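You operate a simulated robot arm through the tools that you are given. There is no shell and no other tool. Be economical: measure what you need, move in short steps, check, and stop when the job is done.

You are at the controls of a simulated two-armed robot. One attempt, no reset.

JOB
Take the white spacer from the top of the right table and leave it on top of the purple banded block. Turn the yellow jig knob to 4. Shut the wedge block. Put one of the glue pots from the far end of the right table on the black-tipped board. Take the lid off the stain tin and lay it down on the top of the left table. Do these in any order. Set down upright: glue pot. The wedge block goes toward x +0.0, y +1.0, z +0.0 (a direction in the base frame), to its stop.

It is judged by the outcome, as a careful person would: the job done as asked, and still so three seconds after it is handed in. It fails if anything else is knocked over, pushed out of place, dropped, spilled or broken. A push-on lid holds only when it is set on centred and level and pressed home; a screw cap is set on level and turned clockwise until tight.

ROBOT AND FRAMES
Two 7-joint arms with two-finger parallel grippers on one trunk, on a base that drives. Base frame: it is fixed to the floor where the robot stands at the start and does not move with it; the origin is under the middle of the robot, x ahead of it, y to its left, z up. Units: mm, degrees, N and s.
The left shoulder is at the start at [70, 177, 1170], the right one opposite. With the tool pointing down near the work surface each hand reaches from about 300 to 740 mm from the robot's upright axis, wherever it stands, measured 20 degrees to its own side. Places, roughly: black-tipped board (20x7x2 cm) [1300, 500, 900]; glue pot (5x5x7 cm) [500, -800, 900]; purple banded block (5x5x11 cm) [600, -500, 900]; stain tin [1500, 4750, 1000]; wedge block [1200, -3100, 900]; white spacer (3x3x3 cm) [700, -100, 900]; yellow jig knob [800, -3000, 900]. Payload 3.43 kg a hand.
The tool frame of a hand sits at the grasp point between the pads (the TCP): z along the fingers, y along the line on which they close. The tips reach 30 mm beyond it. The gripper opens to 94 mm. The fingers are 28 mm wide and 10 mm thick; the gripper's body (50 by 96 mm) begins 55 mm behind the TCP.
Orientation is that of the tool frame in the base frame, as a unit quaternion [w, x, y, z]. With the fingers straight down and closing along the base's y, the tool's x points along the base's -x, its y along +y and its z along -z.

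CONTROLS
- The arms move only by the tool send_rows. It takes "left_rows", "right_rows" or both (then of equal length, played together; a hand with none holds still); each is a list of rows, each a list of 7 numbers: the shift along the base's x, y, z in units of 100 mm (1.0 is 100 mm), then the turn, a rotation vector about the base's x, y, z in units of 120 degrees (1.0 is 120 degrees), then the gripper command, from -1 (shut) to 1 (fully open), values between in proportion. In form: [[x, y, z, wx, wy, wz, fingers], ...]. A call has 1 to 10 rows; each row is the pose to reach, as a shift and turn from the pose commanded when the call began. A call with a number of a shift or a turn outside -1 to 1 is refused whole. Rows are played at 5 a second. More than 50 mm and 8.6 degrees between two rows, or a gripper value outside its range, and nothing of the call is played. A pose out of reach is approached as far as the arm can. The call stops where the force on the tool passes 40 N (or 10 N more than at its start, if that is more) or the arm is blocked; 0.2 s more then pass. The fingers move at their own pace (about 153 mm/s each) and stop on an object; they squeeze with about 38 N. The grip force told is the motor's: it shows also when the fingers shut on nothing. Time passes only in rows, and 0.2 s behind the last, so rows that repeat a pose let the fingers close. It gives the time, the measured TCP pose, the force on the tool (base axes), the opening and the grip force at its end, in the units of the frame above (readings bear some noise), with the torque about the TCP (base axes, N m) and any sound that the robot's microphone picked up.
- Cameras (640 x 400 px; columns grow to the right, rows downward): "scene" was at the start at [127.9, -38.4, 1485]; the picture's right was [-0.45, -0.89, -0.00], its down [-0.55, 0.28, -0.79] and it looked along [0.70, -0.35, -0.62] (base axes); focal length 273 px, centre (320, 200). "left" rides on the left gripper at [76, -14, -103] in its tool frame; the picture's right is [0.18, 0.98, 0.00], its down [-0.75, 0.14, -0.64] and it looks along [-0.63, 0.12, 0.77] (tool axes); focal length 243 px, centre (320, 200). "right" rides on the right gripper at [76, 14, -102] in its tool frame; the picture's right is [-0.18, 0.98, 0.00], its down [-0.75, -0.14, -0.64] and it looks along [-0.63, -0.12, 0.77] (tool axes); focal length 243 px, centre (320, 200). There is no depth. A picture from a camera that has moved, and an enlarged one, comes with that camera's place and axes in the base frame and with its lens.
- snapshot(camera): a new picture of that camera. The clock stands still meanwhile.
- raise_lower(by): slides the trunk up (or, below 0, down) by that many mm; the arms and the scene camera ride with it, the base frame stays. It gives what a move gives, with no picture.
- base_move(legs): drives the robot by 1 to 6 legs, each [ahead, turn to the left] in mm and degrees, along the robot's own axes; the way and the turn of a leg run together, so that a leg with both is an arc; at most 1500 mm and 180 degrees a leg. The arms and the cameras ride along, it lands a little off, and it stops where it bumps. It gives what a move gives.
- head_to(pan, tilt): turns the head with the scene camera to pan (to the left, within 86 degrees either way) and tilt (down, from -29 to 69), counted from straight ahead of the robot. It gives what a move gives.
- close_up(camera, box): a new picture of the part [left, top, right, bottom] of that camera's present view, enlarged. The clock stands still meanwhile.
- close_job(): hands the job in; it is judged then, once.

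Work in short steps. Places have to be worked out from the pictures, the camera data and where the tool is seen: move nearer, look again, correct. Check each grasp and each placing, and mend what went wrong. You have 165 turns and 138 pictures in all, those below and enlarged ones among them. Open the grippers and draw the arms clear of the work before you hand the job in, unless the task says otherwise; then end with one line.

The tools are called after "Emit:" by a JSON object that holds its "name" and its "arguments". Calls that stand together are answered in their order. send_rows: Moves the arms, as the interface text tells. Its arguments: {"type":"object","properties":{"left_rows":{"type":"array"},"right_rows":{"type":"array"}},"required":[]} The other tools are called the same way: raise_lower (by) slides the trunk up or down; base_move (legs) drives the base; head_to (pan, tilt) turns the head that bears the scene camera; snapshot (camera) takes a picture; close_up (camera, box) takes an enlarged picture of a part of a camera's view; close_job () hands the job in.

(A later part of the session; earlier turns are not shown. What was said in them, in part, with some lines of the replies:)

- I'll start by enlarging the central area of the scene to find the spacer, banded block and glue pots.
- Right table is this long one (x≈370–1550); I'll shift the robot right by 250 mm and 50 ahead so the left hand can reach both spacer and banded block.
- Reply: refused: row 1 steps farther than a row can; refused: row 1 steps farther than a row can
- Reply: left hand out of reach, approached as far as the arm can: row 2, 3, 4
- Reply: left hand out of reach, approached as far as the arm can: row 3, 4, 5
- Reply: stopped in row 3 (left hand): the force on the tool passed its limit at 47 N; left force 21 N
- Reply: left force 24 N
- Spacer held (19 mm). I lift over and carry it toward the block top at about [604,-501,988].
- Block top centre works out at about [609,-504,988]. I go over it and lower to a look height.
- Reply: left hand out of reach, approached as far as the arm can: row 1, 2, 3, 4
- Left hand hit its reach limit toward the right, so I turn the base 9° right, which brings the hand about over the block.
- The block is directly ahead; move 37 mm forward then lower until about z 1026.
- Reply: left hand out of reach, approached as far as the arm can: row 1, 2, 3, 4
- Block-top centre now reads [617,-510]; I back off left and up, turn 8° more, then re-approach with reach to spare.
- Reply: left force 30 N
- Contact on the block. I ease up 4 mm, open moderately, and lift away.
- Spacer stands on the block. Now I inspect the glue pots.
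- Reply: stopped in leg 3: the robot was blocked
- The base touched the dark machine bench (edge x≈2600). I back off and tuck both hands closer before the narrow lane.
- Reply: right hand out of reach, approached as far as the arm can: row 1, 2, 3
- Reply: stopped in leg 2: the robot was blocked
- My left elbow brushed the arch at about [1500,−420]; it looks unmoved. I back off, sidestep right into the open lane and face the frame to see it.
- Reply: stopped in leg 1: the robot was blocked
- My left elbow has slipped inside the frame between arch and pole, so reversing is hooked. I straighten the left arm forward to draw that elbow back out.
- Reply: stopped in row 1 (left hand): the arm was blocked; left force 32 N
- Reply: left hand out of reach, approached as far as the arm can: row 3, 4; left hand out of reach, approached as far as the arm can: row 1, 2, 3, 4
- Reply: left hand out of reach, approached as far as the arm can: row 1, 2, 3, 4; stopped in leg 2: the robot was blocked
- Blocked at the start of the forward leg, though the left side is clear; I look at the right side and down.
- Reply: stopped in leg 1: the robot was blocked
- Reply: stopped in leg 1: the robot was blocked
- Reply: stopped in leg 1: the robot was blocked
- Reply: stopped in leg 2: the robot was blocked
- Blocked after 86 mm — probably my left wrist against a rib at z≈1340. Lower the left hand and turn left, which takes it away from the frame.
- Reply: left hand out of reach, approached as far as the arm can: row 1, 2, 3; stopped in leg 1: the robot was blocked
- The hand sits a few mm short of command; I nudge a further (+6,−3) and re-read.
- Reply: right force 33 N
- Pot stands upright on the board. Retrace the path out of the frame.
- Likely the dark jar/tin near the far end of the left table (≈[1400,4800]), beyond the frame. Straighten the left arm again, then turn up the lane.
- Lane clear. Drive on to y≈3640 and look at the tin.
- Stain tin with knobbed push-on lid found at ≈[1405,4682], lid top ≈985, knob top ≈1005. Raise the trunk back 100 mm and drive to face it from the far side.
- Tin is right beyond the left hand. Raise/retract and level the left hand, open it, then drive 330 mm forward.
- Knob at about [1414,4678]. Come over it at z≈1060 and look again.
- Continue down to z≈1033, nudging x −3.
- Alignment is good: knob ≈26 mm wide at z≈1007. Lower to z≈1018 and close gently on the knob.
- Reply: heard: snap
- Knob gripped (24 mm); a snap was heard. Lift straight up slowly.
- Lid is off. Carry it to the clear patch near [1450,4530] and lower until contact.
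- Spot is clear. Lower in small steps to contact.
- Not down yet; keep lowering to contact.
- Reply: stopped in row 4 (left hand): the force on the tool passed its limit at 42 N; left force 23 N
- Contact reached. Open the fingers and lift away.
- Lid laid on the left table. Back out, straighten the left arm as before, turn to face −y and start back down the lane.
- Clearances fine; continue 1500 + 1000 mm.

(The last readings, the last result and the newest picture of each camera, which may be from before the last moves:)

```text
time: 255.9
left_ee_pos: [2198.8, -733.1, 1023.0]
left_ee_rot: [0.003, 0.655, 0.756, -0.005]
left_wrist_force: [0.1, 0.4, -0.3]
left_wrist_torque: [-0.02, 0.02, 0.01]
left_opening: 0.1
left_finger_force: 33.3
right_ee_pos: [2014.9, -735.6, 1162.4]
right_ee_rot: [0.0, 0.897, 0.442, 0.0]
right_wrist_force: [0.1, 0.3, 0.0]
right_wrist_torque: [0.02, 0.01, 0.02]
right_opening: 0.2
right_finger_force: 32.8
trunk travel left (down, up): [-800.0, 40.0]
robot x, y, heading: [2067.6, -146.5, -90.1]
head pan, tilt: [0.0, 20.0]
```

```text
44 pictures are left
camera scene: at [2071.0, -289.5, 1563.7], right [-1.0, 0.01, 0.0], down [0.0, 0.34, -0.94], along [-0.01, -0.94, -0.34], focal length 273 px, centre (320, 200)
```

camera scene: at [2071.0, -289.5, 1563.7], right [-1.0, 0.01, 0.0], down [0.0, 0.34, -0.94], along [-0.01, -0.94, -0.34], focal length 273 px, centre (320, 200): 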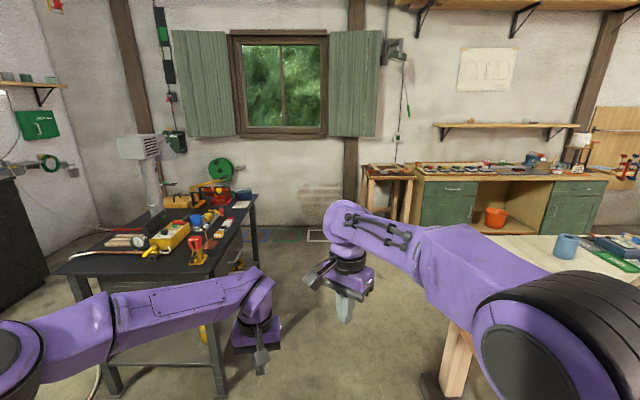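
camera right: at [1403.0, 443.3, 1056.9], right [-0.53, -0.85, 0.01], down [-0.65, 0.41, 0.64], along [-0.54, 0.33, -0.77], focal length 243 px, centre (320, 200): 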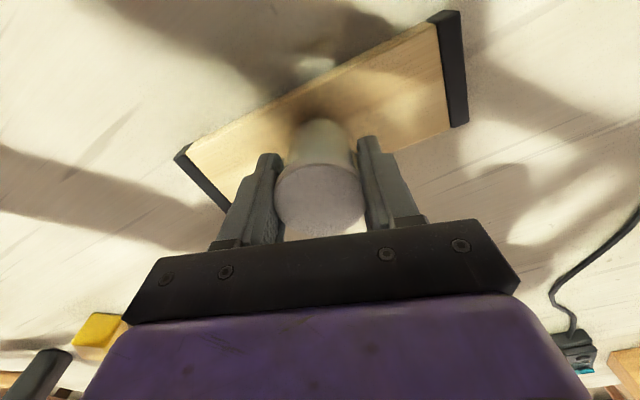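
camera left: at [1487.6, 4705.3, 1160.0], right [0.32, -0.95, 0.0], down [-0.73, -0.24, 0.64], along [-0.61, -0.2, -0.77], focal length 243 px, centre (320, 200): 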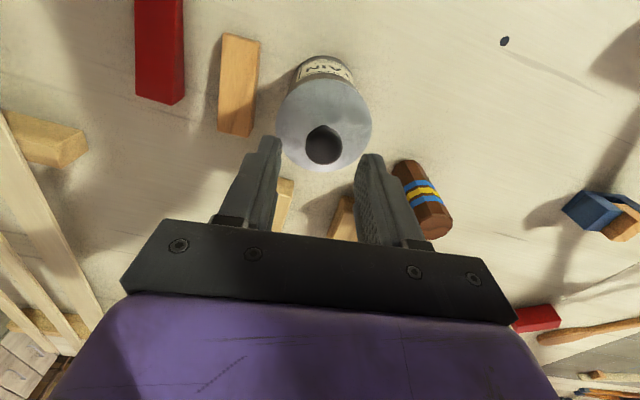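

Bench with knob and wedge is at the upper right. Drive to y≈−2200, then west, then face it.

Emit:
{"name": "base_move", "arguments": {"legs": [[1500, 0], [500, 0], [0, -90], [1050, 0]]}}

Emit:
{"name": "base_move", "arguments": {"legs": [[0, 90]]}}

Emit:
{"name": "head_to", "arguments": {"pan": 0, "tilt": 30}}

Emit:
{"name": "snapshot", "arguments": {"camera": "scene"}}

```text
time: 274.6
left_ee_pos: [431.6, -2261.0, 1023.8]
left_ee_rot: [-0.001, 0.998, 0.07, -0.005]
left_wrist_force: [0.1, 0.4, -0.4]
left_wrist_torque: [0.0, 0.01, -0.01]
left_opening: 0.0
left_finger_force: 33.1
right_ee_pos: [429.1, -2078.2, 1162.3]
right_ee_rot: [-0.001, 0.946, -0.323, 0.001]
right_wrist_force: [-1.1, 0.5, -0.7]
right_wrist_torque: [0.01, 0.01, -0.03]
right_opening: 0.0
right_finger_force: 32.7
trunk travel left (down, up): [-800.0, 40.0]
robot x, y, heading: [1017.4, -2132.3, 179.7]
head pan, tilt: [0.0, 20.0]
```

```text
time: 278.8
left_ee_pos: [1126.7, -2724.3, 1022.3]
left_ee_rot: [0.003, 0.666, 0.746, -0.004]
left_wrist_force: [0.6, 0.6, 0.5]
left_wrist_torque: [-0.01, 0.01, -0.02]
left_opening: 0.0
left_finger_force: 33.3
right_ee_pos: [942.5, -2722.4, 1161.7]
right_ee_rot: [-0.002, 0.904, 0.427, 0.002]
right_wrist_force: [0.1, 0.6, 0.1]
right_wrist_torque: [0.02, 0.02, -0.03]
right_opening: 0.0
right_finger_force: 33.3
trunk travel left (down, up): [-800.0, 40.0]
robot x, y, heading: [1015.7, -2133.9, -92.4]
head pan, tilt: [0.0, 20.0]
```

```text
time: 279.5
left_ee_pos: [1127.5, -2724.8, 1023.3]
left_ee_rot: [0.003, 0.666, 0.746, -0.005]
left_wrist_force: [0.3, 0.2, -0.6]
left_wrist_torque: [-0.01, -0.01, 0.03]
left_opening: 0.0
left_finger_force: 32.7
right_ee_pos: [943.5, -2721.3, 1162.1]
right_ee_rot: [-0.001, 0.904, 0.427, 0.002]
right_wrist_force: [-0.5, -0.2, -0.3]
right_wrist_torque: [0.01, -0.03, -0.01]
right_opening: 0.1
right_finger_force: 33.2
trunk travel left (down, up): [-800.0, 40.0]
robot x, y, heading: [1017.0, -2134.1, -92.1]
head pan, tilt: [0.0, 30.0]
```

```text
43 pictures are left
camera scene: at [1012.7, -2274.8, 1547.6], right [-1.0, 0.04, 0.0], down [0.02, 0.5, -0.87], along [-0.03, -0.87, -0.5], focal length 273 px, centre (320, 200)
```

scene: 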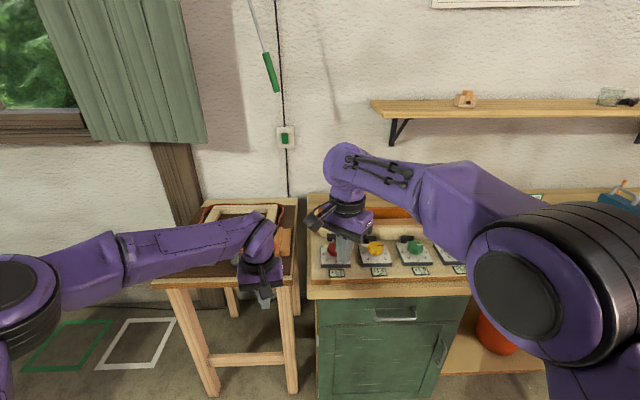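

Emit:
{"name": "close_up", "arguments": {"camera": "scene", "box": [300, 190, 500, 300]}}

Emit:
{"name": "close_up", "arguments": {"camera": "scene", "box": [150, 180, 320, 300]}}

```text
3.20 times, centred on (400, 245) of scene
camera zoom: at [1012.7, -2274.8, 1547.6], right [-1.0, 0.04, 0.0], down [0.02, 0.5, -0.87], along [-0.03, -0.87, -0.5], focal length 874 px, centre (64, 56)
```

zoom: 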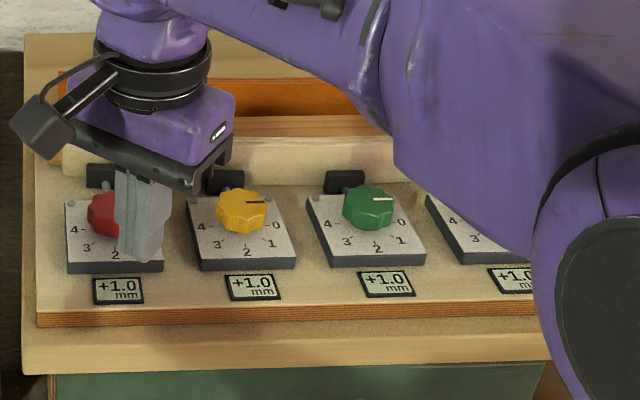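

```text
3.33 times, centred on (235, 240) of scene
camera zoom: at [1012.7, -2274.8, 1547.6], right [-1.0, 0.04, 0.0], down [0.02, 0.5, -0.87], along [-0.03, -0.87, -0.5], focal length 910 px, centre (603, 67)
```

zoom: 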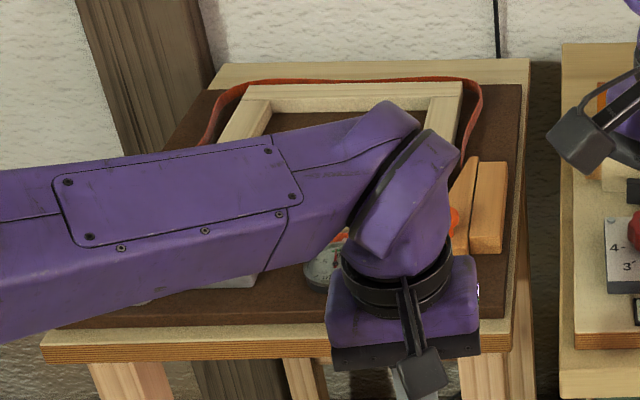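

Yellow knob: pointer is at 0 (right), 4 is at left – a 180° clockwise turn seen from above; knob ≈[795,−3012]. Reposition both hands back/up, then drive 440 mm closer.

Emit:
{"name": "send_rows", "arguments": {"right_rows": [[-0.25, 0.27, 0, 0, 0, 0, 0], [-0.5, 0.54, 0, 0, 0, 0, 1], [-0.74, 0.8, 0, 0, 0, 0, 1]], "left_rows": [[0.1, 0.27, 0.15, 0, 0, 0, -1], [0.2, 0.54, 0.3, 0, 0, 0, -1], [0.3, 0.8, 0.5, 0, 0, 0, -1]]}}

Emit:
{"name": "send_rows", "arguments": {"right_rows": [[-0.25, 0.27, 0, 0, 0, 0, 1], [-0.5, 0.54, 0, 0, 0, 0, 1], [-0.74, 0.8, 0, 0, 0, 0, 1]], "left_rows": [[0.2, 0.27, 0.15, 0, 0, 0, -1], [0.4, 0.54, 0.3, 0, 0, 0, -1], [0.6, 0.8, 0.5, 0, 0, 0, -1]]}}

Emit:
{"name": "base_move", "arguments": {"legs": [[0, 2.1], [440, 0]]}}

Emit:
{"name": "head_to", "arguments": {"pan": 0, "tilt": 50}}

Emit:
{"name": "snapshot", "arguments": {"camera": "scene"}}

Emit:
{"name": "snapshot", "arguments": {"camera": "right"}}

```text
time: 280.3
left_ee_pos: [1157.5, -2642.3, 1073.9]
left_ee_rot: [0.003, 0.667, 0.745, -0.006]
left_wrist_force: [0.2, 0.1, -0.5]
left_wrist_torque: [0.0, 0.02, -0.02]
left_opening: 0.0
left_finger_force: 32.9
right_ee_pos: [869.2, -2640.0, 1164.8]
right_ee_rot: [0.0, 0.904, 0.427, 0.001]
right_wrist_force: [0.2, 0.3, -0.8]
right_wrist_torque: [-0.01, -0.02, 0.02]
right_opening: 94.2
right_finger_force: 0.1
trunk travel left (down, up): [-800.0, 40.0]
robot x, y, heading: [1017.5, -2133.8, -92.4]
head pan, tilt: [0.0, 30.0]
```

```text
time: 281.1
left_ee_pos: [1212.1, -2564.7, 1124.8]
left_ee_rot: [0.004, 0.667, 0.745, -0.004]
left_wrist_force: [-0.6, 0.0, 0.3]
left_wrist_torque: [0.0, -0.04, -0.01]
left_opening: 0.0
left_finger_force: 33.1
right_ee_pos: [793.8, -2559.7, 1162.2]
right_ee_rot: [0.001, 0.904, 0.427, 0.002]
right_wrist_force: [-0.4, 0.1, 0.3]
right_wrist_torque: [-0.02, -0.02, 0.0]
right_opening: 94.0
right_finger_force: 0.1
trunk travel left (down, up): [-800.0, 40.0]
robot x, y, heading: [1015.5, -2134.6, -92.1]
head pan, tilt: [0.0, 30.0]
```

```text
time: 284.2
left_ee_pos: [1232.0, -2998.2, 1123.3]
left_ee_rot: [0.003, 0.654, 0.757, -0.005]
left_wrist_force: [0.1, -0.1, -0.4]
left_wrist_torque: [-0.02, 0.0, -0.01]
left_opening: 0.0
left_finger_force: 33.2
right_ee_pos: [811.6, -3009.1, 1163.2]
right_ee_rot: [0.0, 0.897, 0.442, 0.002]
right_wrist_force: [0.3, 0.6, -0.5]
right_wrist_torque: [0.0, 0.01, 0.0]
right_opening: 94.1
right_finger_force: 0.1
trunk travel left (down, up): [-800.0, 40.0]
robot x, y, heading: [1014.3, -2571.9, -90.0]
head pan, tilt: [0.0, 30.0]
```

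```text
time: 285.0
left_ee_pos: [1230.6, -2999.6, 1123.9]
left_ee_rot: [0.003, 0.653, 0.757, -0.005]
left_wrist_force: [0.3, -0.1, 0.3]
left_wrist_torque: [-0.01, -0.02, 0.01]
left_opening: 0.0
left_finger_force: 33.3
right_ee_pos: [811.5, -3008.7, 1162.7]
right_ee_rot: [-0.001, 0.896, 0.443, 0.001]
right_wrist_force: [-0.1, -0.6, -0.2]
right_wrist_torque: [-0.03, 0.02, 0.01]
right_opening: 93.9
right_finger_force: 0.0
trunk travel left (down, up): [-800.0, 40.0]
robot x, y, heading: [1013.7, -2576.1, -90.1]
head pan, tilt: [0.0, 50.0]
```

```text
40 pictures are left
camera scene: at [1016.7, -2701.9, 1518.1], right [-1.0, 0.0, 0.0], down [0.0, 0.77, -0.64], along [0.0, -0.64, -0.77], focal length 273 px, centre (320, 200)
```

scene: 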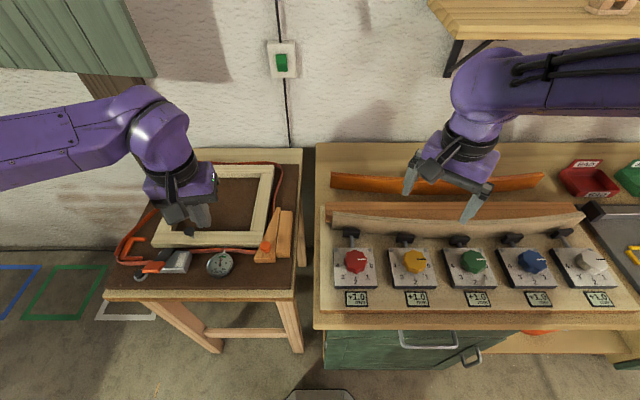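

```text
39 pictures are left
camera right: at [868.3, -2957.9, 1265.9], right [0.67, -0.74, 0.0], down [-0.57, -0.52, 0.64], along [-0.48, -0.43, -0.77], focal length 243 px, centre (320, 200)
```

right: 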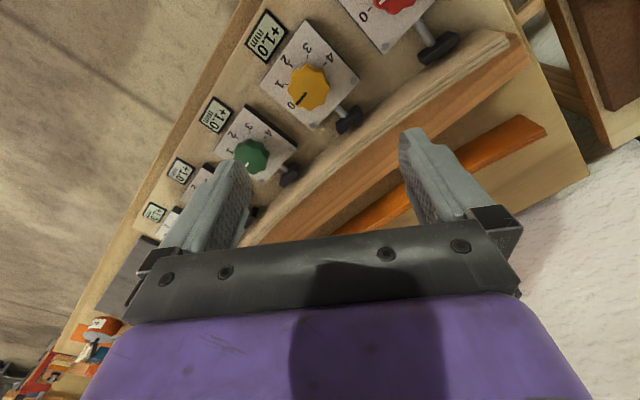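

Yellow knob top is at ≈[796,−3006,940]. Pre-rotate the right hand +134° in free air while coming over and down, to allow one clean 180° stroke.

Emit:
{"name": "send_rows", "arguments": {"right_rows": [[-0.02, 0, -0.05, 0, 0, 0.062, 1], [-0.04, 0, -0.1, 0, 0, 0.124, 1], [-0.06, 0.01, -0.15, 0, 0, 0.186, 1], [-0.08, 0.01, -0.2, 0, 0, 0.248, 1], [-0.1, 0.01, -0.25, 0, 0, 0.31, 1], [-0.12, 0.02, -0.3, 0, 0, 0.372, 1], [-0.14, 0.02, -0.35, 0, 0, 0.434, 1], [-0.15, 0.03, -0.4, 0, 0, 0.496, 1], [-0.15, 0.03, -0.45, 0, 0, 0.558, 1]]}}

Emit:
{"name": "send_rows", "arguments": {"right_rows": [[0, 0, -0.1, 0, 0, 0.062, 1], [0, 0, -0.2, 0, 0, 0.124, 1], [0, 0, -0.3, 0, 0, 0.186, 1], [0, 0, -0.4, 0, 0, 0.248, 1], [0, 0, -0.5, 0, 0, 0.31, 1], [0, 0, -0.6, 0, 0, 0.372, 1], [0, 0, -0.7, 0, 0, 0.434, 0.6], [0, 0, -0.75, 0, 0, 0.496, 0.5], [0, 0, -0.8, 0, 0, 0.558, 0.5]]}}

Emit:
{"name": "snapshot", "arguments": {"camera": "right"}}

```text
time: 287.0
left_ee_pos: [1230.9, -2998.8, 1123.3]
left_ee_rot: [0.003, 0.654, 0.757, -0.004]
left_wrist_force: [0.0, -0.6, -0.5]
left_wrist_torque: [-0.02, 0.0, 0.0]
left_opening: 0.1
left_finger_force: 32.7
right_ee_pos: [796.5, -3007.0, 1117.3]
right_ee_rot: [-0.001, 0.502, 0.865, 0.001]
right_wrist_force: [0.3, 0.6, 0.2]
right_wrist_torque: [-0.01, 0.05, -0.02]
right_opening: 94.0
right_finger_force: 0.1
trunk travel left (down, up): [-800.0, 40.0]
robot x, y, heading: [1015.2, -2571.1, -90.1]
head pan, tilt: [0.0, 50.0]
```

```text
time: 289.0
left_ee_pos: [1230.9, -2998.9, 1122.9]
left_ee_rot: [0.003, 0.654, 0.757, -0.004]
left_wrist_force: [0.1, -1.0, 0.9]
left_wrist_torque: [-0.04, 0.03, 0.04]
left_opening: 0.0
left_finger_force: 33.1
right_ee_pos: [794.7, -3006.5, 1037.4]
right_ee_rot: [0.0, -0.058, 0.998, -0.001]
right_wrist_force: [-0.7, -0.2, 0.4]
right_wrist_torque: [0.02, 0.01, -0.02]
right_opening: 70.6
right_finger_force: 0.0
trunk travel left (down, up): [-800.0, 40.0]
robot x, y, heading: [1016.6, -2576.0, -89.9]
head pan, tilt: [0.0, 50.0]
```

```text
38 pictures are left
camera right: at [717.8, -3000.9, 1141.0], right [0.07, 1.0, 0.0], down [0.77, -0.05, 0.64], along [0.64, -0.05, -0.77], focal length 243 px, centre (320, 200)
```

right: 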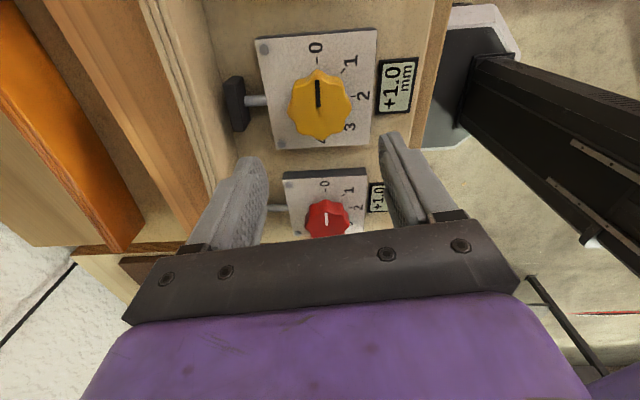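

Orientation reached; pointer confirmed at 0. Descend to z≈985 with x −4 and recheck.

Emit:
{"name": "send_rows", "arguments": {"right_rows": [[-0.04, 0, -0.25, 0, 0, 0, 0.5], [-0.04, 0, -0.5, 0, 0, 0, 0.5], [-0.04, 0, -0.5, 0, 0, 0, 0.5]]}}

Emit:
{"name": "snapshot", "arguments": {"camera": "right"}}

Emit:
{"name": "close_up", "arguments": {"camera": "scene", "box": [330, 200, 510, 310]}}

```text
time: 289.8
left_ee_pos: [1231.5, -2998.4, 1123.4]
left_ee_rot: [0.004, 0.653, 0.757, -0.005]
left_wrist_force: [-0.4, 0.5, -0.1]
left_wrist_torque: [0.0, -0.01, 0.0]
left_opening: 0.1
left_finger_force: 32.9
right_ee_pos: [791.7, -3005.1, 987.1]
right_ee_rot: [-0.001, -0.057, 0.998, -0.001]
right_wrist_force: [0.9, -0.6, 1.0]
right_wrist_torque: [0.0, 0.01, 0.04]
right_opening: 70.5
right_finger_force: 0.0
trunk travel left (down, up): [-800.0, 40.0]
robot x, y, heading: [1013.7, -2576.0, -90.2]
head pan, tilt: [0.0, 50.0]
```

```text
37 pictures are left
camera right: at [713.7, -3000.5, 1090.3], right [0.07, 1.0, 0.0], down [0.77, -0.05, 0.64], along [0.64, -0.05, -0.77], focal length 243 px, centre (320, 200)
```

right: 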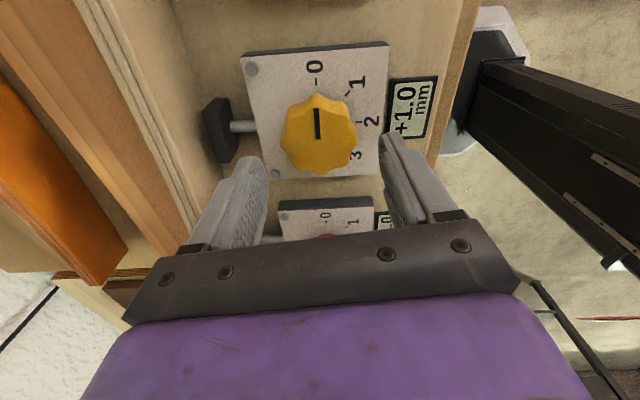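

```text
3.56 times, centred on (420, 255) of scene
camera zoom: at [1016.6, -2700.6, 1518.1], right [-1.0, 0.0, 0.0], down [0.0, 0.77, -0.64], along [0.0, -0.64, -0.77], focal length 971 px, centre (-36, 4)
```

zoom: 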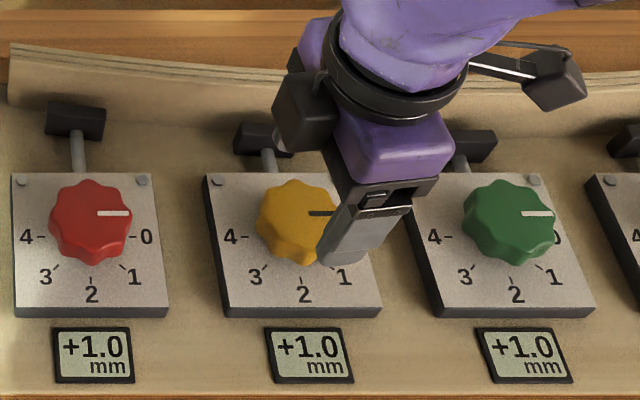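

Knob top ≈ z 922, centred at ≈[791,−3007]. Descend to z≈932 (tips ≈902) and close.

Emit:
{"name": "send_rows", "arguments": {"right_rows": [[0, -0.02, -0.25, 0, 0, 0, 0.5], [0, -0.02, -0.45, 0, 0, 0, 0.5], [0, -0.02, -0.55, 0, 0, 0, 0.5], [0, -0.02, -0.55, 0, 0, 0, 0.1], [0, -0.02, -0.55, 0, 0, 0, -1], [0, -0.02, -0.55, 0, 0, 0, -1]]}}

Emit:
{"name": "snapshot", "arguments": {"camera": "right"}}

```text
time: 291.2
left_ee_pos: [1230.1, -2997.9, 1123.3]
left_ee_rot: [0.003, 0.654, 0.757, -0.005]
left_wrist_force: [0.8, 0.0, -0.1]
left_wrist_torque: [0.02, 0.0, -0.01]
left_opening: 0.0
left_finger_force: 33.2
right_ee_pos: [791.6, -3007.0, 932.2]
right_ee_rot: [0.0, -0.057, 0.998, -0.001]
right_wrist_force: [1.3, 9.1, 1.3]
right_wrist_torque: [0.32, -0.06, -0.02]
right_opening: 51.1
right_finger_force: 44.5
trunk travel left (down, up): [-800.0, 40.0]
robot x, y, heading: [1022.2, -2577.1, -90.3]
head pan, tilt: [0.0, 50.0]
```

```text
35 pictures are left
camera right: at [714.0, -3001.4, 1036.8], right [0.07, 1.0, 0.0], down [0.77, -0.05, 0.64], along [0.64, -0.05, -0.77], focal length 243 px, centre (320, 200)
```

right: 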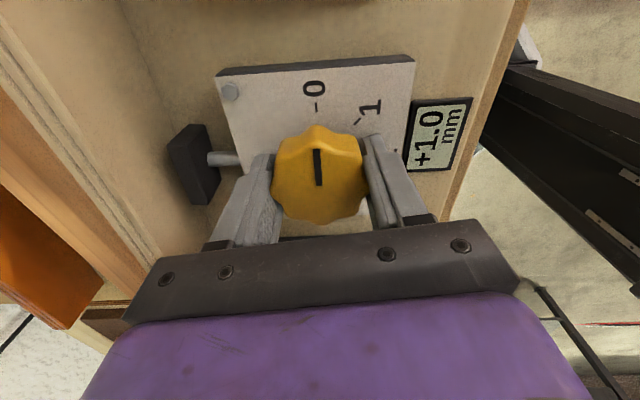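

Knob gripped. Turn −60° about z and check.

Emit:
{"name": "send_rows", "arguments": {"right_rows": [[0, 0.01, 0, 0, 0, -0.0625, -1], [0, 0.01, 0, 0, 0, -0.125, -1], [0, 0.01, 0, 0, 0, -0.1875, -1], [0, 0.01, 0, 0, 0, -0.25, -1], [0, 0.01, 0, 0, 0, -0.3125, -1], [0, 0.01, 0, 0, 0, -0.375, -1], [0, 0.01, 0, 0, 0, -0.4375, -1], [0, 0.01, 0, 0, 0, -0.5, -1], [0, 0.01, 0, 0, 0, -0.5, -1]]}}

Emit:
{"name": "close_up", "arguments": {"camera": "scene", "box": [330, 200, 510, 310]}}

```text
time: 293.2
left_ee_pos: [1230.2, -2998.3, 1123.3]
left_ee_rot: [0.004, 0.653, 0.757, -0.006]
left_wrist_force: [-0.8, 0.1, 0.3]
left_wrist_torque: [0.0, 0.03, 0.0]
left_opening: 0.0
left_finger_force: 33.5
right_ee_pos: [792.2, -3007.1, 933.8]
right_ee_rot: [-0.001, 0.451, 0.892, -0.002]
right_wrist_force: [-10.1, -5.3, 22.5]
right_wrist_torque: [0.24, 0.53, -0.06]
right_opening: 51.2
right_finger_force: 45.3
trunk travel left (down, up): [-800.0, 40.0]
robot x, y, heading: [1018.5, -2576.3, -90.1]
head pan, tilt: [0.0, 50.0]
```

```text
3.56 times, centred on (420, 255) of scene
camera zoom: at [1015.7, -2700.0, 1518.4], right [-1.0, 0.0, 0.0], down [0.0, 0.77, -0.64], along [0.0, -0.64, -0.77], focal length 971 px, centre (-36, 4)
```

zoom: 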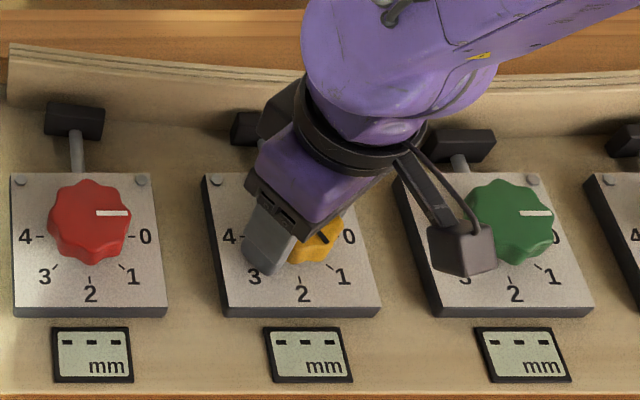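

The pointer is following (past 1). Continue −60°.

Emit:
{"name": "send_rows", "arguments": {"right_rows": [[0, 0, 0.01, 0, 0, -0.0625, -1], [0, 0, 0.01, 0, 0, -0.125, -1], [0, 0, 0.01, 0, 0, -0.1875, -1], [0, 0, 0.01, 0, 0, -0.25, -1], [0, 0, 0.01, 0, 0, -0.3125, -1], [0, 0, 0.01, 0, 0, -0.375, -1], [0, 0, 0.01, 0, 0, -0.4375, -1], [0, 0, 0.01, 0, 0, -0.5, -1], [0, 0, 0.01, 0, 0, -0.5, -1]]}}

Emit:
{"name": "snapshot", "arguments": {"camera": "right"}}

```text
time: 295.2
left_ee_pos: [1228.9, -3000.1, 1124.0]
left_ee_rot: [0.002, 0.653, 0.757, -0.005]
left_wrist_force: [-0.5, 0.4, -0.7]
left_wrist_torque: [0.0, -0.02, 0.02]
left_opening: 0.0
left_finger_force: 33.1
right_ee_pos: [791.3, -3008.5, 932.2]
right_ee_rot: [-0.002, 0.837, 0.547, 0.001]
right_wrist_force: [-7.4, -7.8, 14.7]
right_wrist_torque: [0.48, -0.17, -0.11]
right_opening: 50.9
right_finger_force: 45.2
trunk travel left (down, up): [-800.0, 40.0]
robot x, y, heading: [1015.7, -2575.1, -89.8]
head pan, tilt: [0.0, 50.0]
```

```text
33 pictures are left
camera right: at [834.3, -2943.4, 1036.8], right [0.83, -0.56, 0.0], down [-0.43, -0.64, 0.64], along [-0.36, -0.53, -0.77], focal length 243 px, centre (320, 200)
```

right: 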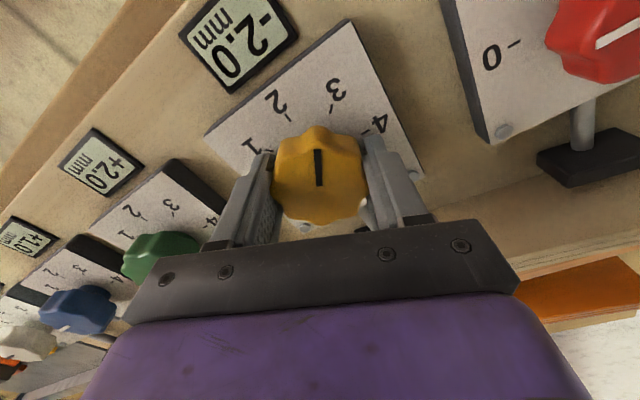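

The knob follows exactly (pointer now between 2 and 3). Final −60° to reach 4.

Emit:
{"name": "send_rows", "arguments": {"right_rows": [[0, 0, 0, 0, 0, -0.0625, -1], [0, 0, 0, 0, 0, -0.125, -1], [0, 0, 0, 0, 0, -0.1875, -1], [0, 0, 0, 0, 0, -0.25, -1], [0, 0, 0, 0, 0, -0.3125, -1], [0, 0, 0, 0, 0, -0.375, -1], [0, 0, 0, 0, 0, -0.4375, -1], [0, 0, 0, 0, 0, -0.5, -1], [0, 0, 0, 0, 0, -0.5, -1]]}}

Emit:
{"name": "snapshot", "arguments": {"camera": "right"}}

```text
time: 297.2
left_ee_pos: [1228.8, -2997.9, 1122.7]
left_ee_rot: [0.004, 0.654, 0.757, -0.003]
left_wrist_force: [0.0, 0.1, -0.7]
left_wrist_torque: [0.04, -0.02, 0.0]
left_opening: 0.0
left_finger_force: 32.9
right_ee_pos: [791.5, -3007.7, 933.0]
right_ee_rot: [-0.002, 0.998, 0.057, 0.002]
right_wrist_force: [-7.0, -4.8, 7.5]
right_wrist_torque: [0.24, -0.1, 0.94]
right_opening: 51.2
right_finger_force: 44.5
trunk travel left (down, up): [-800.0, 40.0]
robot x, y, heading: [1014.5, -2573.6, -90.3]
head pan, tilt: [0.0, 50.0]
```

```text
32 pictures are left
camera right: at [867.9, -3012.9, 1036.9], right [-0.07, -1.0, 0.0], down [-0.77, 0.05, 0.64], along [-0.64, 0.05, -0.77], focal length 243 px, centre (320, 200)
```

right: 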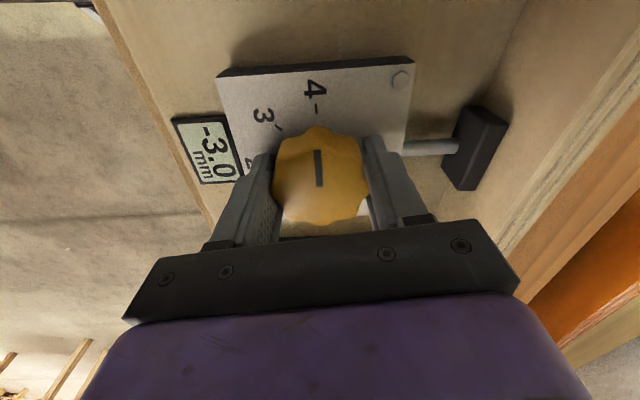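

Display −3.0 and pointer at 4. Release and lift.

Emit:
{"name": "send_rows", "arguments": {"right_rows": [[0, 0, 0, 0, 0, 0, -0.5], [0, 0, 0, 0, 0, 0, 0.5], [0, 0, 0, 0, 0, 0, 0.5], [0, 0, 0.3, 0, 0, 0, 0.5], [0, 0, 0.65, 0, 0, 0, 0.5], [0, 0, 1.0, 0, 0, 0, 0.5]]}}

Emit:
{"name": "send_rows", "arguments": {"right_rows": [[0, 0.1, 0.3, 0, 0, 0, 0.5], [0, 0.4, 0.6, 0, 0, 0, 0.5], [0, 0.8, 0.7, 0, 0, 0, 0.5]], "left_rows": [[0, 0.25, 0.1, 0, 0, 0, -1], [0, 0.6, 0.2, 0, 0, 0, -1], [0, 0.95, 0.25, 0, 0, 0, -1]]}}

Emit:
{"name": "snapshot", "arguments": {"camera": "scene"}}

Emit:
{"name": "close_up", "arguments": {"camera": "scene", "box": [100, 150, 320, 300]}}

```text
time: 298.6
left_ee_pos: [1231.7, -2997.4, 1123.3]
left_ee_rot: [0.003, 0.653, 0.757, -0.004]
left_wrist_force: [-0.2, 0.5, -0.3]
left_wrist_torque: [0.0, 0.02, 0.01]
left_opening: 0.0
left_finger_force: 33.1
right_ee_pos: [793.7, -3008.7, 1035.5]
right_ee_rot: [0.0, 0.998, 0.057, 0.002]
right_wrist_force: [0.3, 0.1, 0.9]
right_wrist_torque: [-0.04, -0.01, -0.01]
right_opening: 70.6
right_finger_force: 0.0
trunk travel left (down, up): [-800.0, 40.0]
robot x, y, heading: [1017.1, -2574.1, -90.0]
head pan, tilt: [0.0, 50.0]
```

```text
time: 299.4
left_ee_pos: [1231.0, -2904.9, 1147.2]
left_ee_rot: [0.004, 0.654, 0.757, -0.004]
left_wrist_force: [-0.4, -0.1, -0.2]
left_wrist_torque: [0.03, -0.03, -0.04]
left_opening: 0.0
left_finger_force: 32.8
right_ee_pos: [783.1, -2959.7, 1075.8]
right_ee_rot: [0.001, 0.998, 0.056, 0.014]
right_wrist_force: [-0.5, 0.0, 0.0]
right_wrist_torque: [0.0, 0.01, -0.02]
right_opening: 70.4
right_finger_force: 0.0
right hand out of reach, approached as far as the arm can: row 2, 3
trunk travel left (down, up): [-800.0, 40.0]
robot x, y, heading: [1016.1, -2576.6, -90.1]
head pan, tilt: [0.0, 50.0]
```

```text
31 pictures are left
camera scene: at [1016.2, -2702.0, 1518.0], right [-1.0, 0.0, 0.0], down [0.0, 0.77, -0.64], along [0.0, -0.64, -0.77], focal length 273 px, centre (320, 200)
```

scene: 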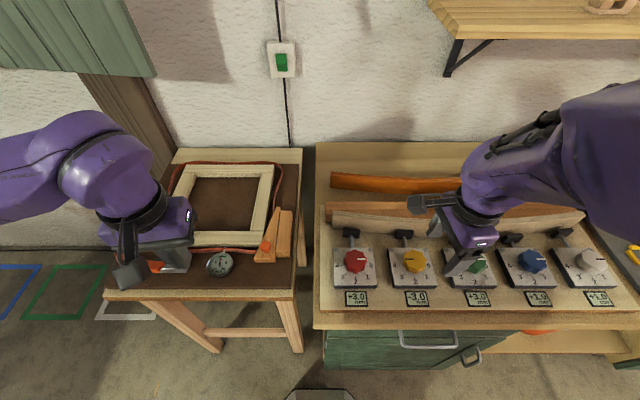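

```text
2.67 times, centred on (210, 225) of scene
camera zoom: at [1016.2, -2702.0, 1518.0], right [-1.0, 0.0, 0.0], down [0.0, 0.77, -0.64], along [0.0, -0.64, -0.77], focal length 728 px, centre (613, 133)
```

zoom: 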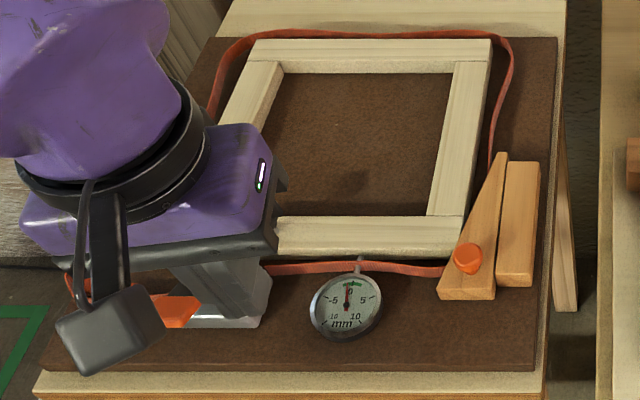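

Knob task done (yellow shows −3.0). The wedge has an orange peg near [1151,−3047]; bring the left hand above it for a look.

Emit:
{"name": "send_rows", "arguments": {"left_rows": [[-0.2, -0.25, -0.1, 0, 0, 0, -1], [-0.4, -0.5, -0.2, 0, 0, 0, -1], [-0.6, -0.75, -0.35, 0, 0, 0, 0]]}}

Emit:
{"name": "send_rows", "arguments": {"left_rows": [[-0.1, -0.3, -0.2, 0, 0, 0, 0.3], [-0.19, -0.6, -0.5, 0, 0, 0, 0.3], [-0.19, -0.6, -0.6, 0, 0, 0, 0.3]]}}

Emit:
{"name": "snapshot", "arguments": {"camera": "left"}}

Emit:
{"name": "close_up", "arguments": {"camera": "scene", "box": [200, 170, 440, 310]}}

```text
time: 300.2
left_ee_pos: [1169.9, -2979.1, 1112.6]
left_ee_rot: [0.002, 0.653, 0.757, -0.005]
left_wrist_force: [0.2, 0.3, 0.0]
left_wrist_torque: [0.02, 0.0, -0.01]
left_opening: 46.9
left_finger_force: 0.1
right_ee_pos: [780.9, -2960.2, 1073.7]
right_ee_rot: [-0.001, 0.998, 0.054, 0.014]
right_wrist_force: [-1.3, 0.0, 0.0]
right_wrist_torque: [-0.01, -0.01, -0.01]
right_opening: 70.4
right_finger_force: 0.0
trunk travel left (down, up): [-800.0, 40.0]
robot x, y, heading: [1014.1, -2574.1, -90.1]
head pan, tilt: [0.0, 50.0]
```

```text
time: 301.0
left_ee_pos: [1149.4, -3036.6, 1054.2]
left_ee_rot: [0.003, 0.654, 0.756, -0.006]
left_wrist_force: [0.9, 0.5, -0.6]
left_wrist_torque: [-0.02, 0.01, 0.0]
left_opening: 61.0
left_finger_force: 0.0
right_ee_pos: [782.1, -2958.3, 1073.5]
right_ee_rot: [0.0, 0.998, 0.054, 0.013]
right_wrist_force: [0.4, 0.2, 0.0]
right_wrist_torque: [-0.03, 0.0, -0.02]
right_opening: 70.5
right_finger_force: 0.1
trunk travel left (down, up): [-800.0, 40.0]
robot x, y, heading: [1017.2, -2574.9, -90.2]
head pan, tilt: [0.0, 50.0]
```

```text
29 pictures are left
camera left: at [1125.8, -2961.7, 1154.2], right [0.95, 0.33, -0.01], down [0.25, -0.72, 0.65], along [0.21, -0.62, -0.76], focal length 243 px, centre (320, 200)
```

left: 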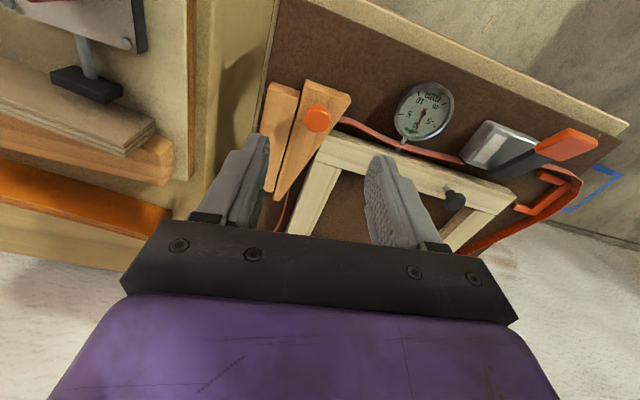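

```text
2.67 times, centred on (320, 240) of scene
camera zoom: at [1017.6, -2699.6, 1518.2], right [-1.0, 0.0, 0.0], down [0.0, 0.77, -0.64], along [0.0, -0.64, -0.77], focal length 728 px, centre (320, 93)
```

zoom: 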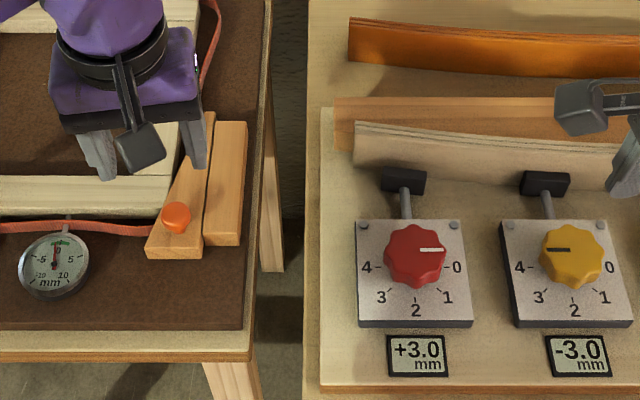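

Peg at ≈[1153,−3050]. I'll push it from behind with closed fingers: move to [1153,−3085] and lower, checking height.

Emit:
{"name": "send_rows", "arguments": {"left_rows": [[0.02, -0.25, 0, 0, 0, 0, -1], [0.04, -0.48, -0.2, 0, 0, 0, -1], [0.04, -0.48, -0.6, 0, 0, 0, -1], [0.04, -0.48, -0.75, 0, 0, 0, -1], [0.04, -0.48, -0.75, 0, 0, 0, -1]]}}

Emit:
{"name": "snapshot", "arguments": {"camera": "left"}}

Emit:
{"name": "close_up", "arguments": {"camera": "scene", "box": [200, 170, 340, 290]}}

```text
time: 302.2
left_ee_pos: [1154.2, -3086.2, 978.1]
left_ee_rot: [0.004, 0.653, 0.757, -0.006]
left_wrist_force: [0.9, -0.2, -0.8]
left_wrist_torque: [0.01, 0.01, -0.02]
left_opening: 0.0
left_finger_force: 33.0
right_ee_pos: [781.8, -2957.1, 1073.4]
right_ee_rot: [-0.001, 0.998, 0.055, 0.014]
right_wrist_force: [0.5, -1.0, 0.3]
right_wrist_torque: [-0.01, -0.01, -0.01]
right_opening: 70.5
right_finger_force: 0.1
trunk travel left (down, up): [-800.0, 40.0]
robot x, y, heading: [1014.2, -2576.0, -90.5]
head pan, tilt: [0.0, 50.0]
```

```text
27 pictures are left
camera left: at [1129.3, -3011.1, 1079.2], right [0.95, 0.33, -0.01], down [0.25, -0.72, 0.65], along [0.21, -0.62, -0.76], focal length 243 px, centre (320, 200)
```

left: 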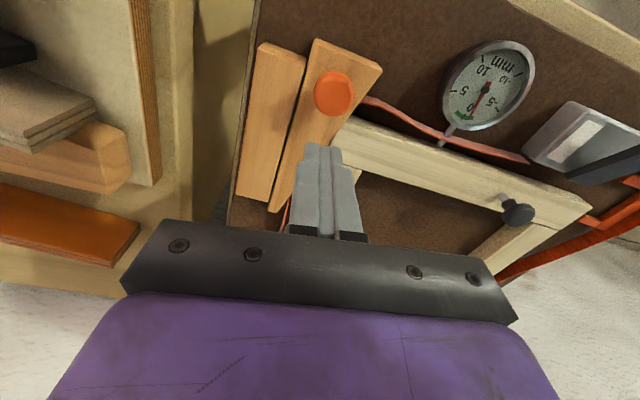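

```text
3.33 times, centred on (270, 230) of scene
camera zoom: at [1016.4, -2701.1, 1518.1], right [-1.0, 0.0, 0.0], down [0.0, 0.77, -0.64], along [0.0, -0.64, -0.77], focal length 910 px, centre (487, 100)
```

zoom: 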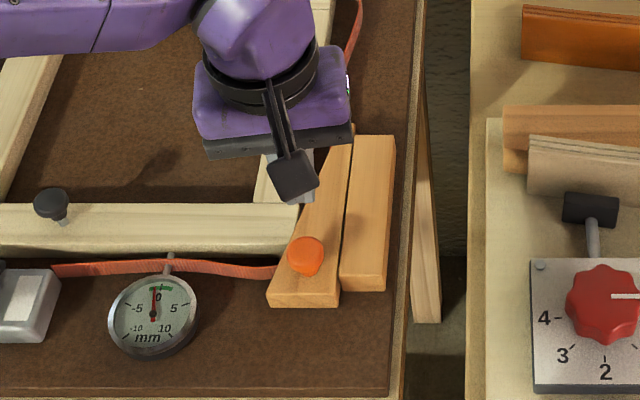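

Peg top at ≈[1155,−3055,910]. Lower the closed fingers just behind it (x 1148, y −3092), to z≈927.

Emit:
{"name": "send_rows", "arguments": {"left_rows": [[-0.06, -0.06, -0.2, 0, 0, 0, -1], [-0.06, -0.06, -0.4, 0, 0, 0, -1], [-0.06, -0.06, -0.51, 0, 0, 0, -1], [-0.06, -0.06, -0.51, 0, 0, 0, -1]]}}

Emit:
{"name": "close_up", "arguments": {"camera": "scene", "box": [200, 170, 340, 290]}}

Emit:
{"name": "close_up", "arguments": {"camera": "left", "box": [200, 0, 460, 220]}}

```text
time: 303.2
left_ee_pos: [1149.7, -3092.7, 926.8]
left_ee_rot: [0.003, 0.654, 0.756, -0.005]
left_wrist_force: [-0.2, -0.4, -0.3]
left_wrist_torque: [-0.03, 0.01, -0.04]
left_opening: 0.0
left_finger_force: 33.0
right_ee_pos: [782.7, -2959.1, 1073.8]
right_ee_rot: [-0.001, 0.998, 0.055, 0.014]
right_wrist_force: [0.4, -0.1, -0.6]
right_wrist_torque: [0.0, 0.01, 0.0]
right_opening: 70.6
right_finger_force: 0.0
trunk travel left (down, up): [-800.0, 40.0]
robot x, y, heading: [1016.2, -2575.1, -90.2]
head pan, tilt: [0.0, 50.0]
```

```text
3.33 times, centred on (270, 230) of scene
camera zoom: at [1016.1, -2701.6, 1518.0], right [-1.0, 0.0, 0.0], down [0.0, 0.77, -0.64], along [0.0, -0.64, -0.77], focal length 910 px, centre (487, 100)
```

zoom: 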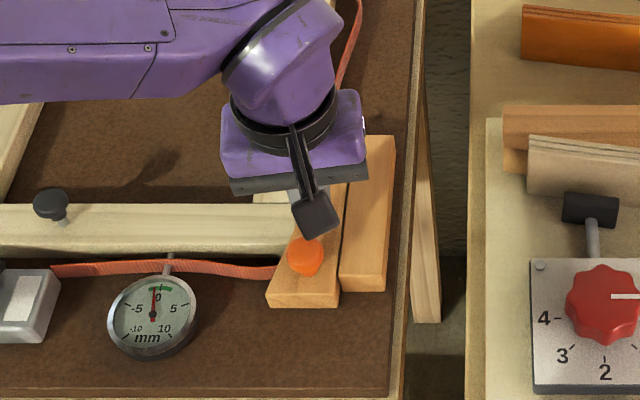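

```text
1.82 times, centred on (330, 110) of left
camera zoom: at [1124.3, -3017.2, 1028.4], right [0.95, 0.33, -0.01], down [0.25, -0.72, 0.65], along [0.21, -0.62, -0.76], focal length 441 px, centre (302, 364)
```

zoom: 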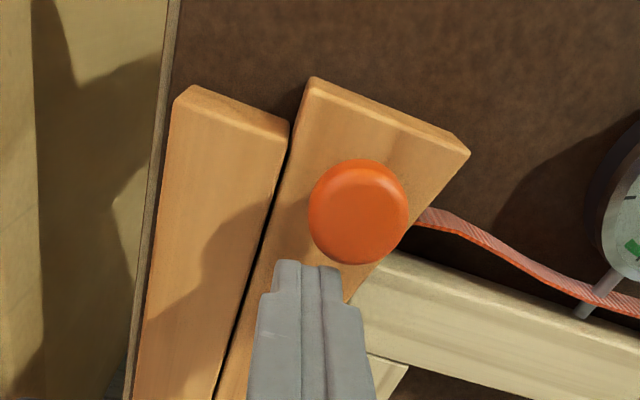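

Fingers are behind the peg. Push toward +y in small steps until the stop.

Emit:
{"name": "send_rows", "arguments": {"left_rows": [[0.02, 0.06, 0, 0, 0, 0, -1], [0.06, 0.12, 0, 0, 0, 0, -1], [0.06, 0.2, 0, 0, 0, 0, -1], [0.06, 0.28, 0, 0, 0, 0, -1], [0.06, 0.36, 0, 0, 0, 0, -1], [0.06, 0.44, 0, 0, 0, 0, -1]]}}

Emit:
{"name": "close_up", "arguments": {"camera": "scene", "box": [200, 170, 340, 290]}}

```text
time: 304.6
left_ee_pos: [1154.6, -3048.1, 926.1]
left_ee_rot: [0.003, 0.654, 0.757, -0.005]
left_wrist_force: [-0.3, -0.5, 0.6]
left_wrist_torque: [-0.04, -0.01, 0.01]
left_opening: 0.0
left_finger_force: 32.6
right_ee_pos: [781.6, -2958.5, 1073.5]
right_ee_rot: [-0.001, 0.998, 0.056, 0.014]
right_wrist_force: [-0.1, -0.3, -0.2]
right_wrist_torque: [0.03, -0.01, -0.04]
right_opening: 70.6
right_finger_force: 0.0
trunk travel left (down, up): [-800.0, 40.0]
robot x, y, heading: [1017.4, -2572.3, -90.1]
head pan, tilt: [0.0, 50.0]
```

```text
3.33 times, centred on (270, 230) of scene
camera zoom: at [1016.3, -2701.3, 1518.0], right [-1.0, 0.0, 0.0], down [0.0, 0.77, -0.64], along [0.0, -0.64, -0.77], focal length 910 px, centre (487, 100)
```

zoom: 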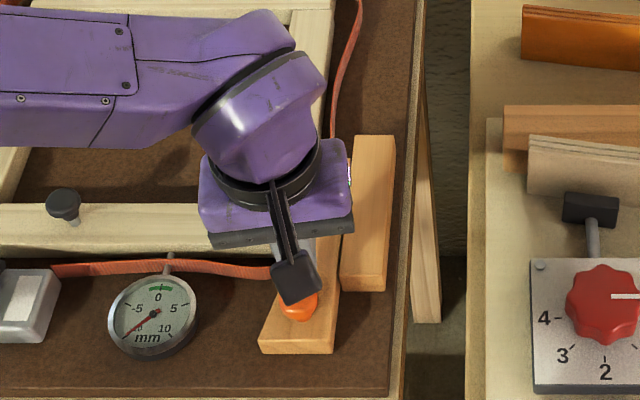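

The wedge slides freely (moved ~38 mm). Keep pushing to the stop.

Emit:
{"name": "send_rows", "arguments": {"left_rows": [[0, 0.06, 0, 0, 0, 0, -1], [0, 0.12, 0, 0, 0, 0, -1], [0, 0.18, 0, 0, 0, 0, -1], [0, 0.24, 0, 0, 0, 0, -1], [0, 0.3, 0, 0, 0, 0, -1], [0, 0.36, 0, 0, 0, 0, -1]]}}

Emit:
{"name": "close_up", "arguments": {"camera": "scene", "box": [200, 170, 340, 290]}}

```text
time: 305.5
left_ee_pos: [1156.4, -3041.6, 930.1]
left_ee_rot: [0.01, 0.654, 0.756, -0.016]
left_wrist_force: [2.2, -24.5, -9.7]
left_wrist_torque: [-0.8, -0.07, 0.02]
left_opening: 0.0
left_finger_force: 33.5
right_ee_pos: [781.9, -2959.4, 1075.1]
right_ee_rot: [-0.002, 0.998, 0.053, 0.016]
right_wrist_force: [-0.6, 2.0, 0.9]
right_wrist_torque: [-0.08, -0.03, 0.0]
right_opening: 70.5
right_finger_force: 0.1
trunk travel left (down, up): [-800.0, 40.0]
robot x, y, heading: [1015.4, -2581.0, -90.3]
head pan, tilt: [0.0, 50.0]
stopped in row 4 (left hand): the force on the tool passed its limit at 44 N (the readings are from after the stop); the commanded pose is now the measured one
```

```text
3.33 times, centred on (270, 230) of scene
camera zoom: at [1016.3, -2703.8, 1517.7], right [-1.0, 0.0, 0.0], down [0.0, 0.77, -0.64], along [0.0, -0.64, -0.77], focal length 910 px, centre (487, 100)
```

zoom: 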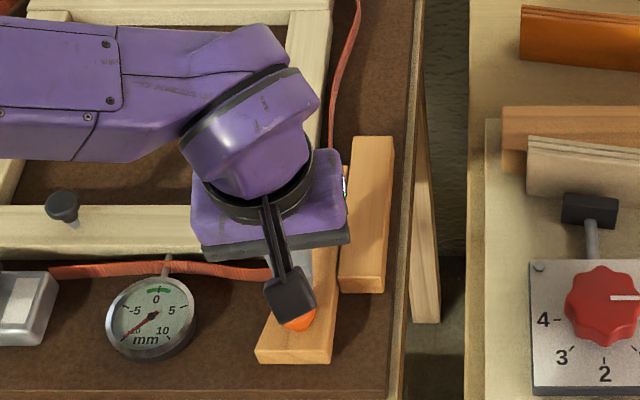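

Firm stop reached (44 N). Back off, lift clear and retract both hands.

Emit:
{"name": "send_rows", "arguments": {"left_rows": [[0, -0.08, 0, 0, 0, 0, -1], [0, -0.12, 0.3, 0, 0, 0, -1], [0, -0.1, 0.7, 0, 0, 0, -1], [0, -0.1, 1.0, 0, 0, 0, -1]]}}

Emit:
{"name": "send_rows", "arguments": {"left_rows": [[0.1, 0.2, 0.2, 0, 0, 0, -1], [0.2, 0.5, 0.4, 0, 0, 0, 0], [0.3, 0.9, 0.6, 0, 0, 0, 1]], "right_rows": [[0, 0, 0.2, 0, 0, 0, 0.5], [0, 0.1, 0.4, 0, 0, 0, 0.7], [0, 0.2, 0.6, 0, 0, 0, 1]]}}

Emit:
{"name": "close_up", "arguments": {"camera": "scene", "box": [140, 150, 460, 320]}}

```text
time: 306.5
left_ee_pos: [1155.5, -3045.2, 1031.0]
left_ee_rot: [0.007, 0.654, 0.756, -0.011]
left_wrist_force: [-0.8, 0.0, 0.0]
left_wrist_torque: [-0.04, 0.04, 0.01]
left_opening: 0.0
left_finger_force: 32.5
right_ee_pos: [781.7, -2958.1, 1074.3]
right_ee_rot: [-0.001, 0.998, 0.054, 0.017]
right_wrist_force: [-0.1, 0.3, -0.2]
right_wrist_torque: [-0.02, 0.02, 0.0]
right_opening: 70.6
right_finger_force: 0.0
trunk travel left (down, up): [-800.0, 40.0]
robot x, y, heading: [1016.8, -2578.3, -90.4]
head pan, tilt: [0.0, 50.0]
```

```text
time: 307.3
left_ee_pos: [1187.2, -2955.5, 1089.8]
left_ee_rot: [0.007, 0.654, 0.757, -0.013]
left_wrist_force: [0.0, 0.4, 0.1]
left_wrist_torque: [-0.01, 0.0, 0.01]
left_opening: 94.3
left_finger_force: 0.1
right_ee_pos: [766.9, -2975.7, 1111.2]
right_ee_rot: [0.003, 0.998, 0.054, 0.024]
right_wrist_force: [-0.4, -0.5, 0.1]
right_wrist_torque: [-0.02, 0.03, -0.02]
right_opening: 93.9
right_finger_force: 0.2
right hand out of reach, approached as far as the arm can: row 1, 2, 3
trunk travel left (down, up): [-800.0, 40.0]
robot x, y, heading: [1016.4, -2576.1, -90.2]
head pan, tilt: [0.0, 50.0]
```

```text
2.00 times, centred on (300, 235) of scene
camera zoom: at [1016.7, -2699.8, 1518.2], right [-1.0, 0.0, 0.0], down [0.0, 0.77, -0.64], along [0.0, -0.64, -0.77], focal length 546 px, centre (360, 130)
```

zoom: 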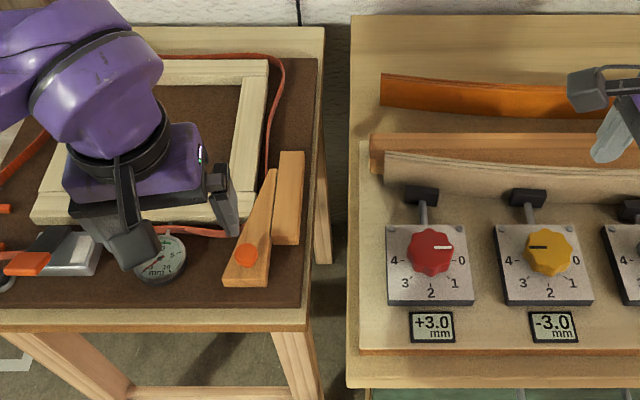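

Wedge is at its stop and the yellow pointer is on 4. Back the robot away and take a last look toward the right table.

Emit:
{"name": "base_move", "arguments": {"legs": [[-420, 0], [0, -120]]}}

Emit:
{"name": "head_to", "arguments": {"pan": -45, "tilt": 15}}

Emit:
{"name": "snapshot", "arguments": {"camera": "scene"}}

```text
time: 314.8
left_ee_pos: [601.6, -2110.1, 1089.1]
left_ee_rot: [-0.007, 0.984, -0.179, -0.013]
left_wrist_force: [-0.3, 0.1, 0.1]
left_wrist_torque: [0.04, 0.0, -0.01]
left_opening: 94.3
left_finger_force: 0.1
right_ee_pos: [787.0, -1730.8, 1108.2]
right_ee_rot: [-0.021, -0.553, 0.833, -0.013]
right_wrist_force: [-0.3, 0.3, 0.6]
right_wrist_torque: [0.01, 0.0, -0.01]
right_opening: 94.2
right_finger_force: 0.1
trunk travel left (down, up): [-800.0, 40.0]
robot x, y, heading: [1019.9, -2148.0, 150.8]
head pan, tilt: [0.0, 50.0]
```

```text
time: 316.0
left_ee_pos: [600.9, -2109.3, 1089.4]
left_ee_rot: [-0.006, 0.984, -0.178, -0.012]
left_wrist_force: [0.1, 0.3, -0.2]
left_wrist_torque: [0.01, 0.0, 0.0]
left_opening: 93.9
left_finger_force: 0.0
right_ee_pos: [786.7, -1730.3, 1107.6]
right_ee_rot: [-0.023, -0.553, 0.833, -0.015]
right_wrist_force: [0.4, -0.6, 0.7]
right_wrist_torque: [0.02, 0.01, 0.0]
right_opening: 93.8
right_finger_force: 0.2
trunk travel left (down, up): [-800.0, 40.0]
robot x, y, heading: [1016.4, -2144.1, 150.9]
head pan, tilt: [-45.0, 15.0]
```

```text
20 pictures are left
camera scene: at [948.6, -2029.6, 1571.7], right [0.96, 0.28, 0.0], down [0.07, -0.25, -0.97], along [-0.27, 0.93, -0.26], focal length 273 px, centre (320, 200)
```

scene: 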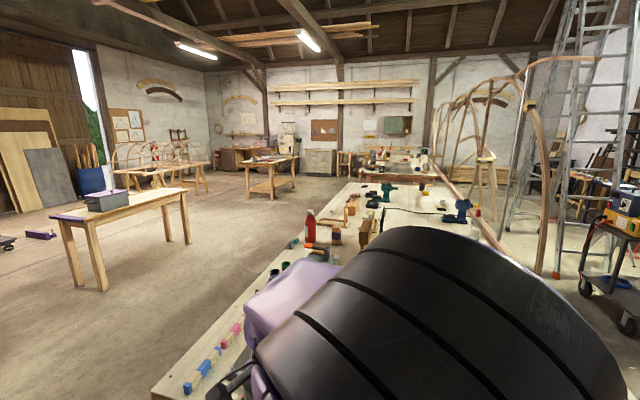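

Emit:
{"name": "close_up", "arguments": {"camera": "scene", "box": [280, 150, 540, 280]}}

```text
2.46 times, centred on (410, 215) of scene
camera zoom: at [948.6, -2029.6, 1571.7], right [0.96, 0.28, 0.0], down [0.07, -0.25, -0.97], along [-0.27, 0.93, -0.26], focal length 672 px, centre (98, 163)
```

zoom: 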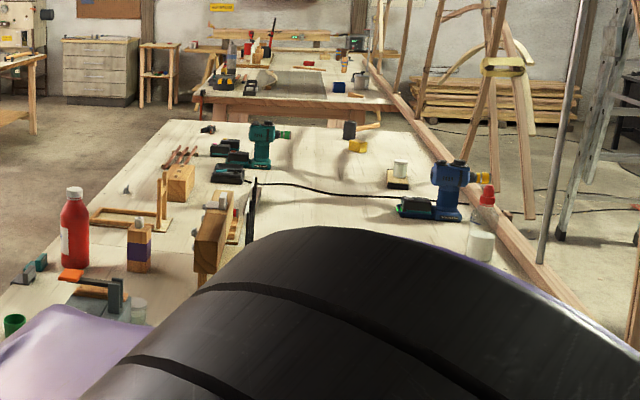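

The picture shows the spacer on the banded block, the glue pot upright on the board, and the frame standing. Both grippers are open and clear of the work, so I hand the job in.

Emit:
{"name": "close_job", "arguments": {}}

```text
The job is handed in.
```

All five tasks are done and the job is handed in: spacer on the banded block, yellow knob at 4, wedge block pushed to its stop, glue pot upright on the black-tipped board, and stain lid lying on the left table. While driving, the robot bumped the dark machine bench and the bent-wood frame; nothing looked moved or knocked over in later pictures.
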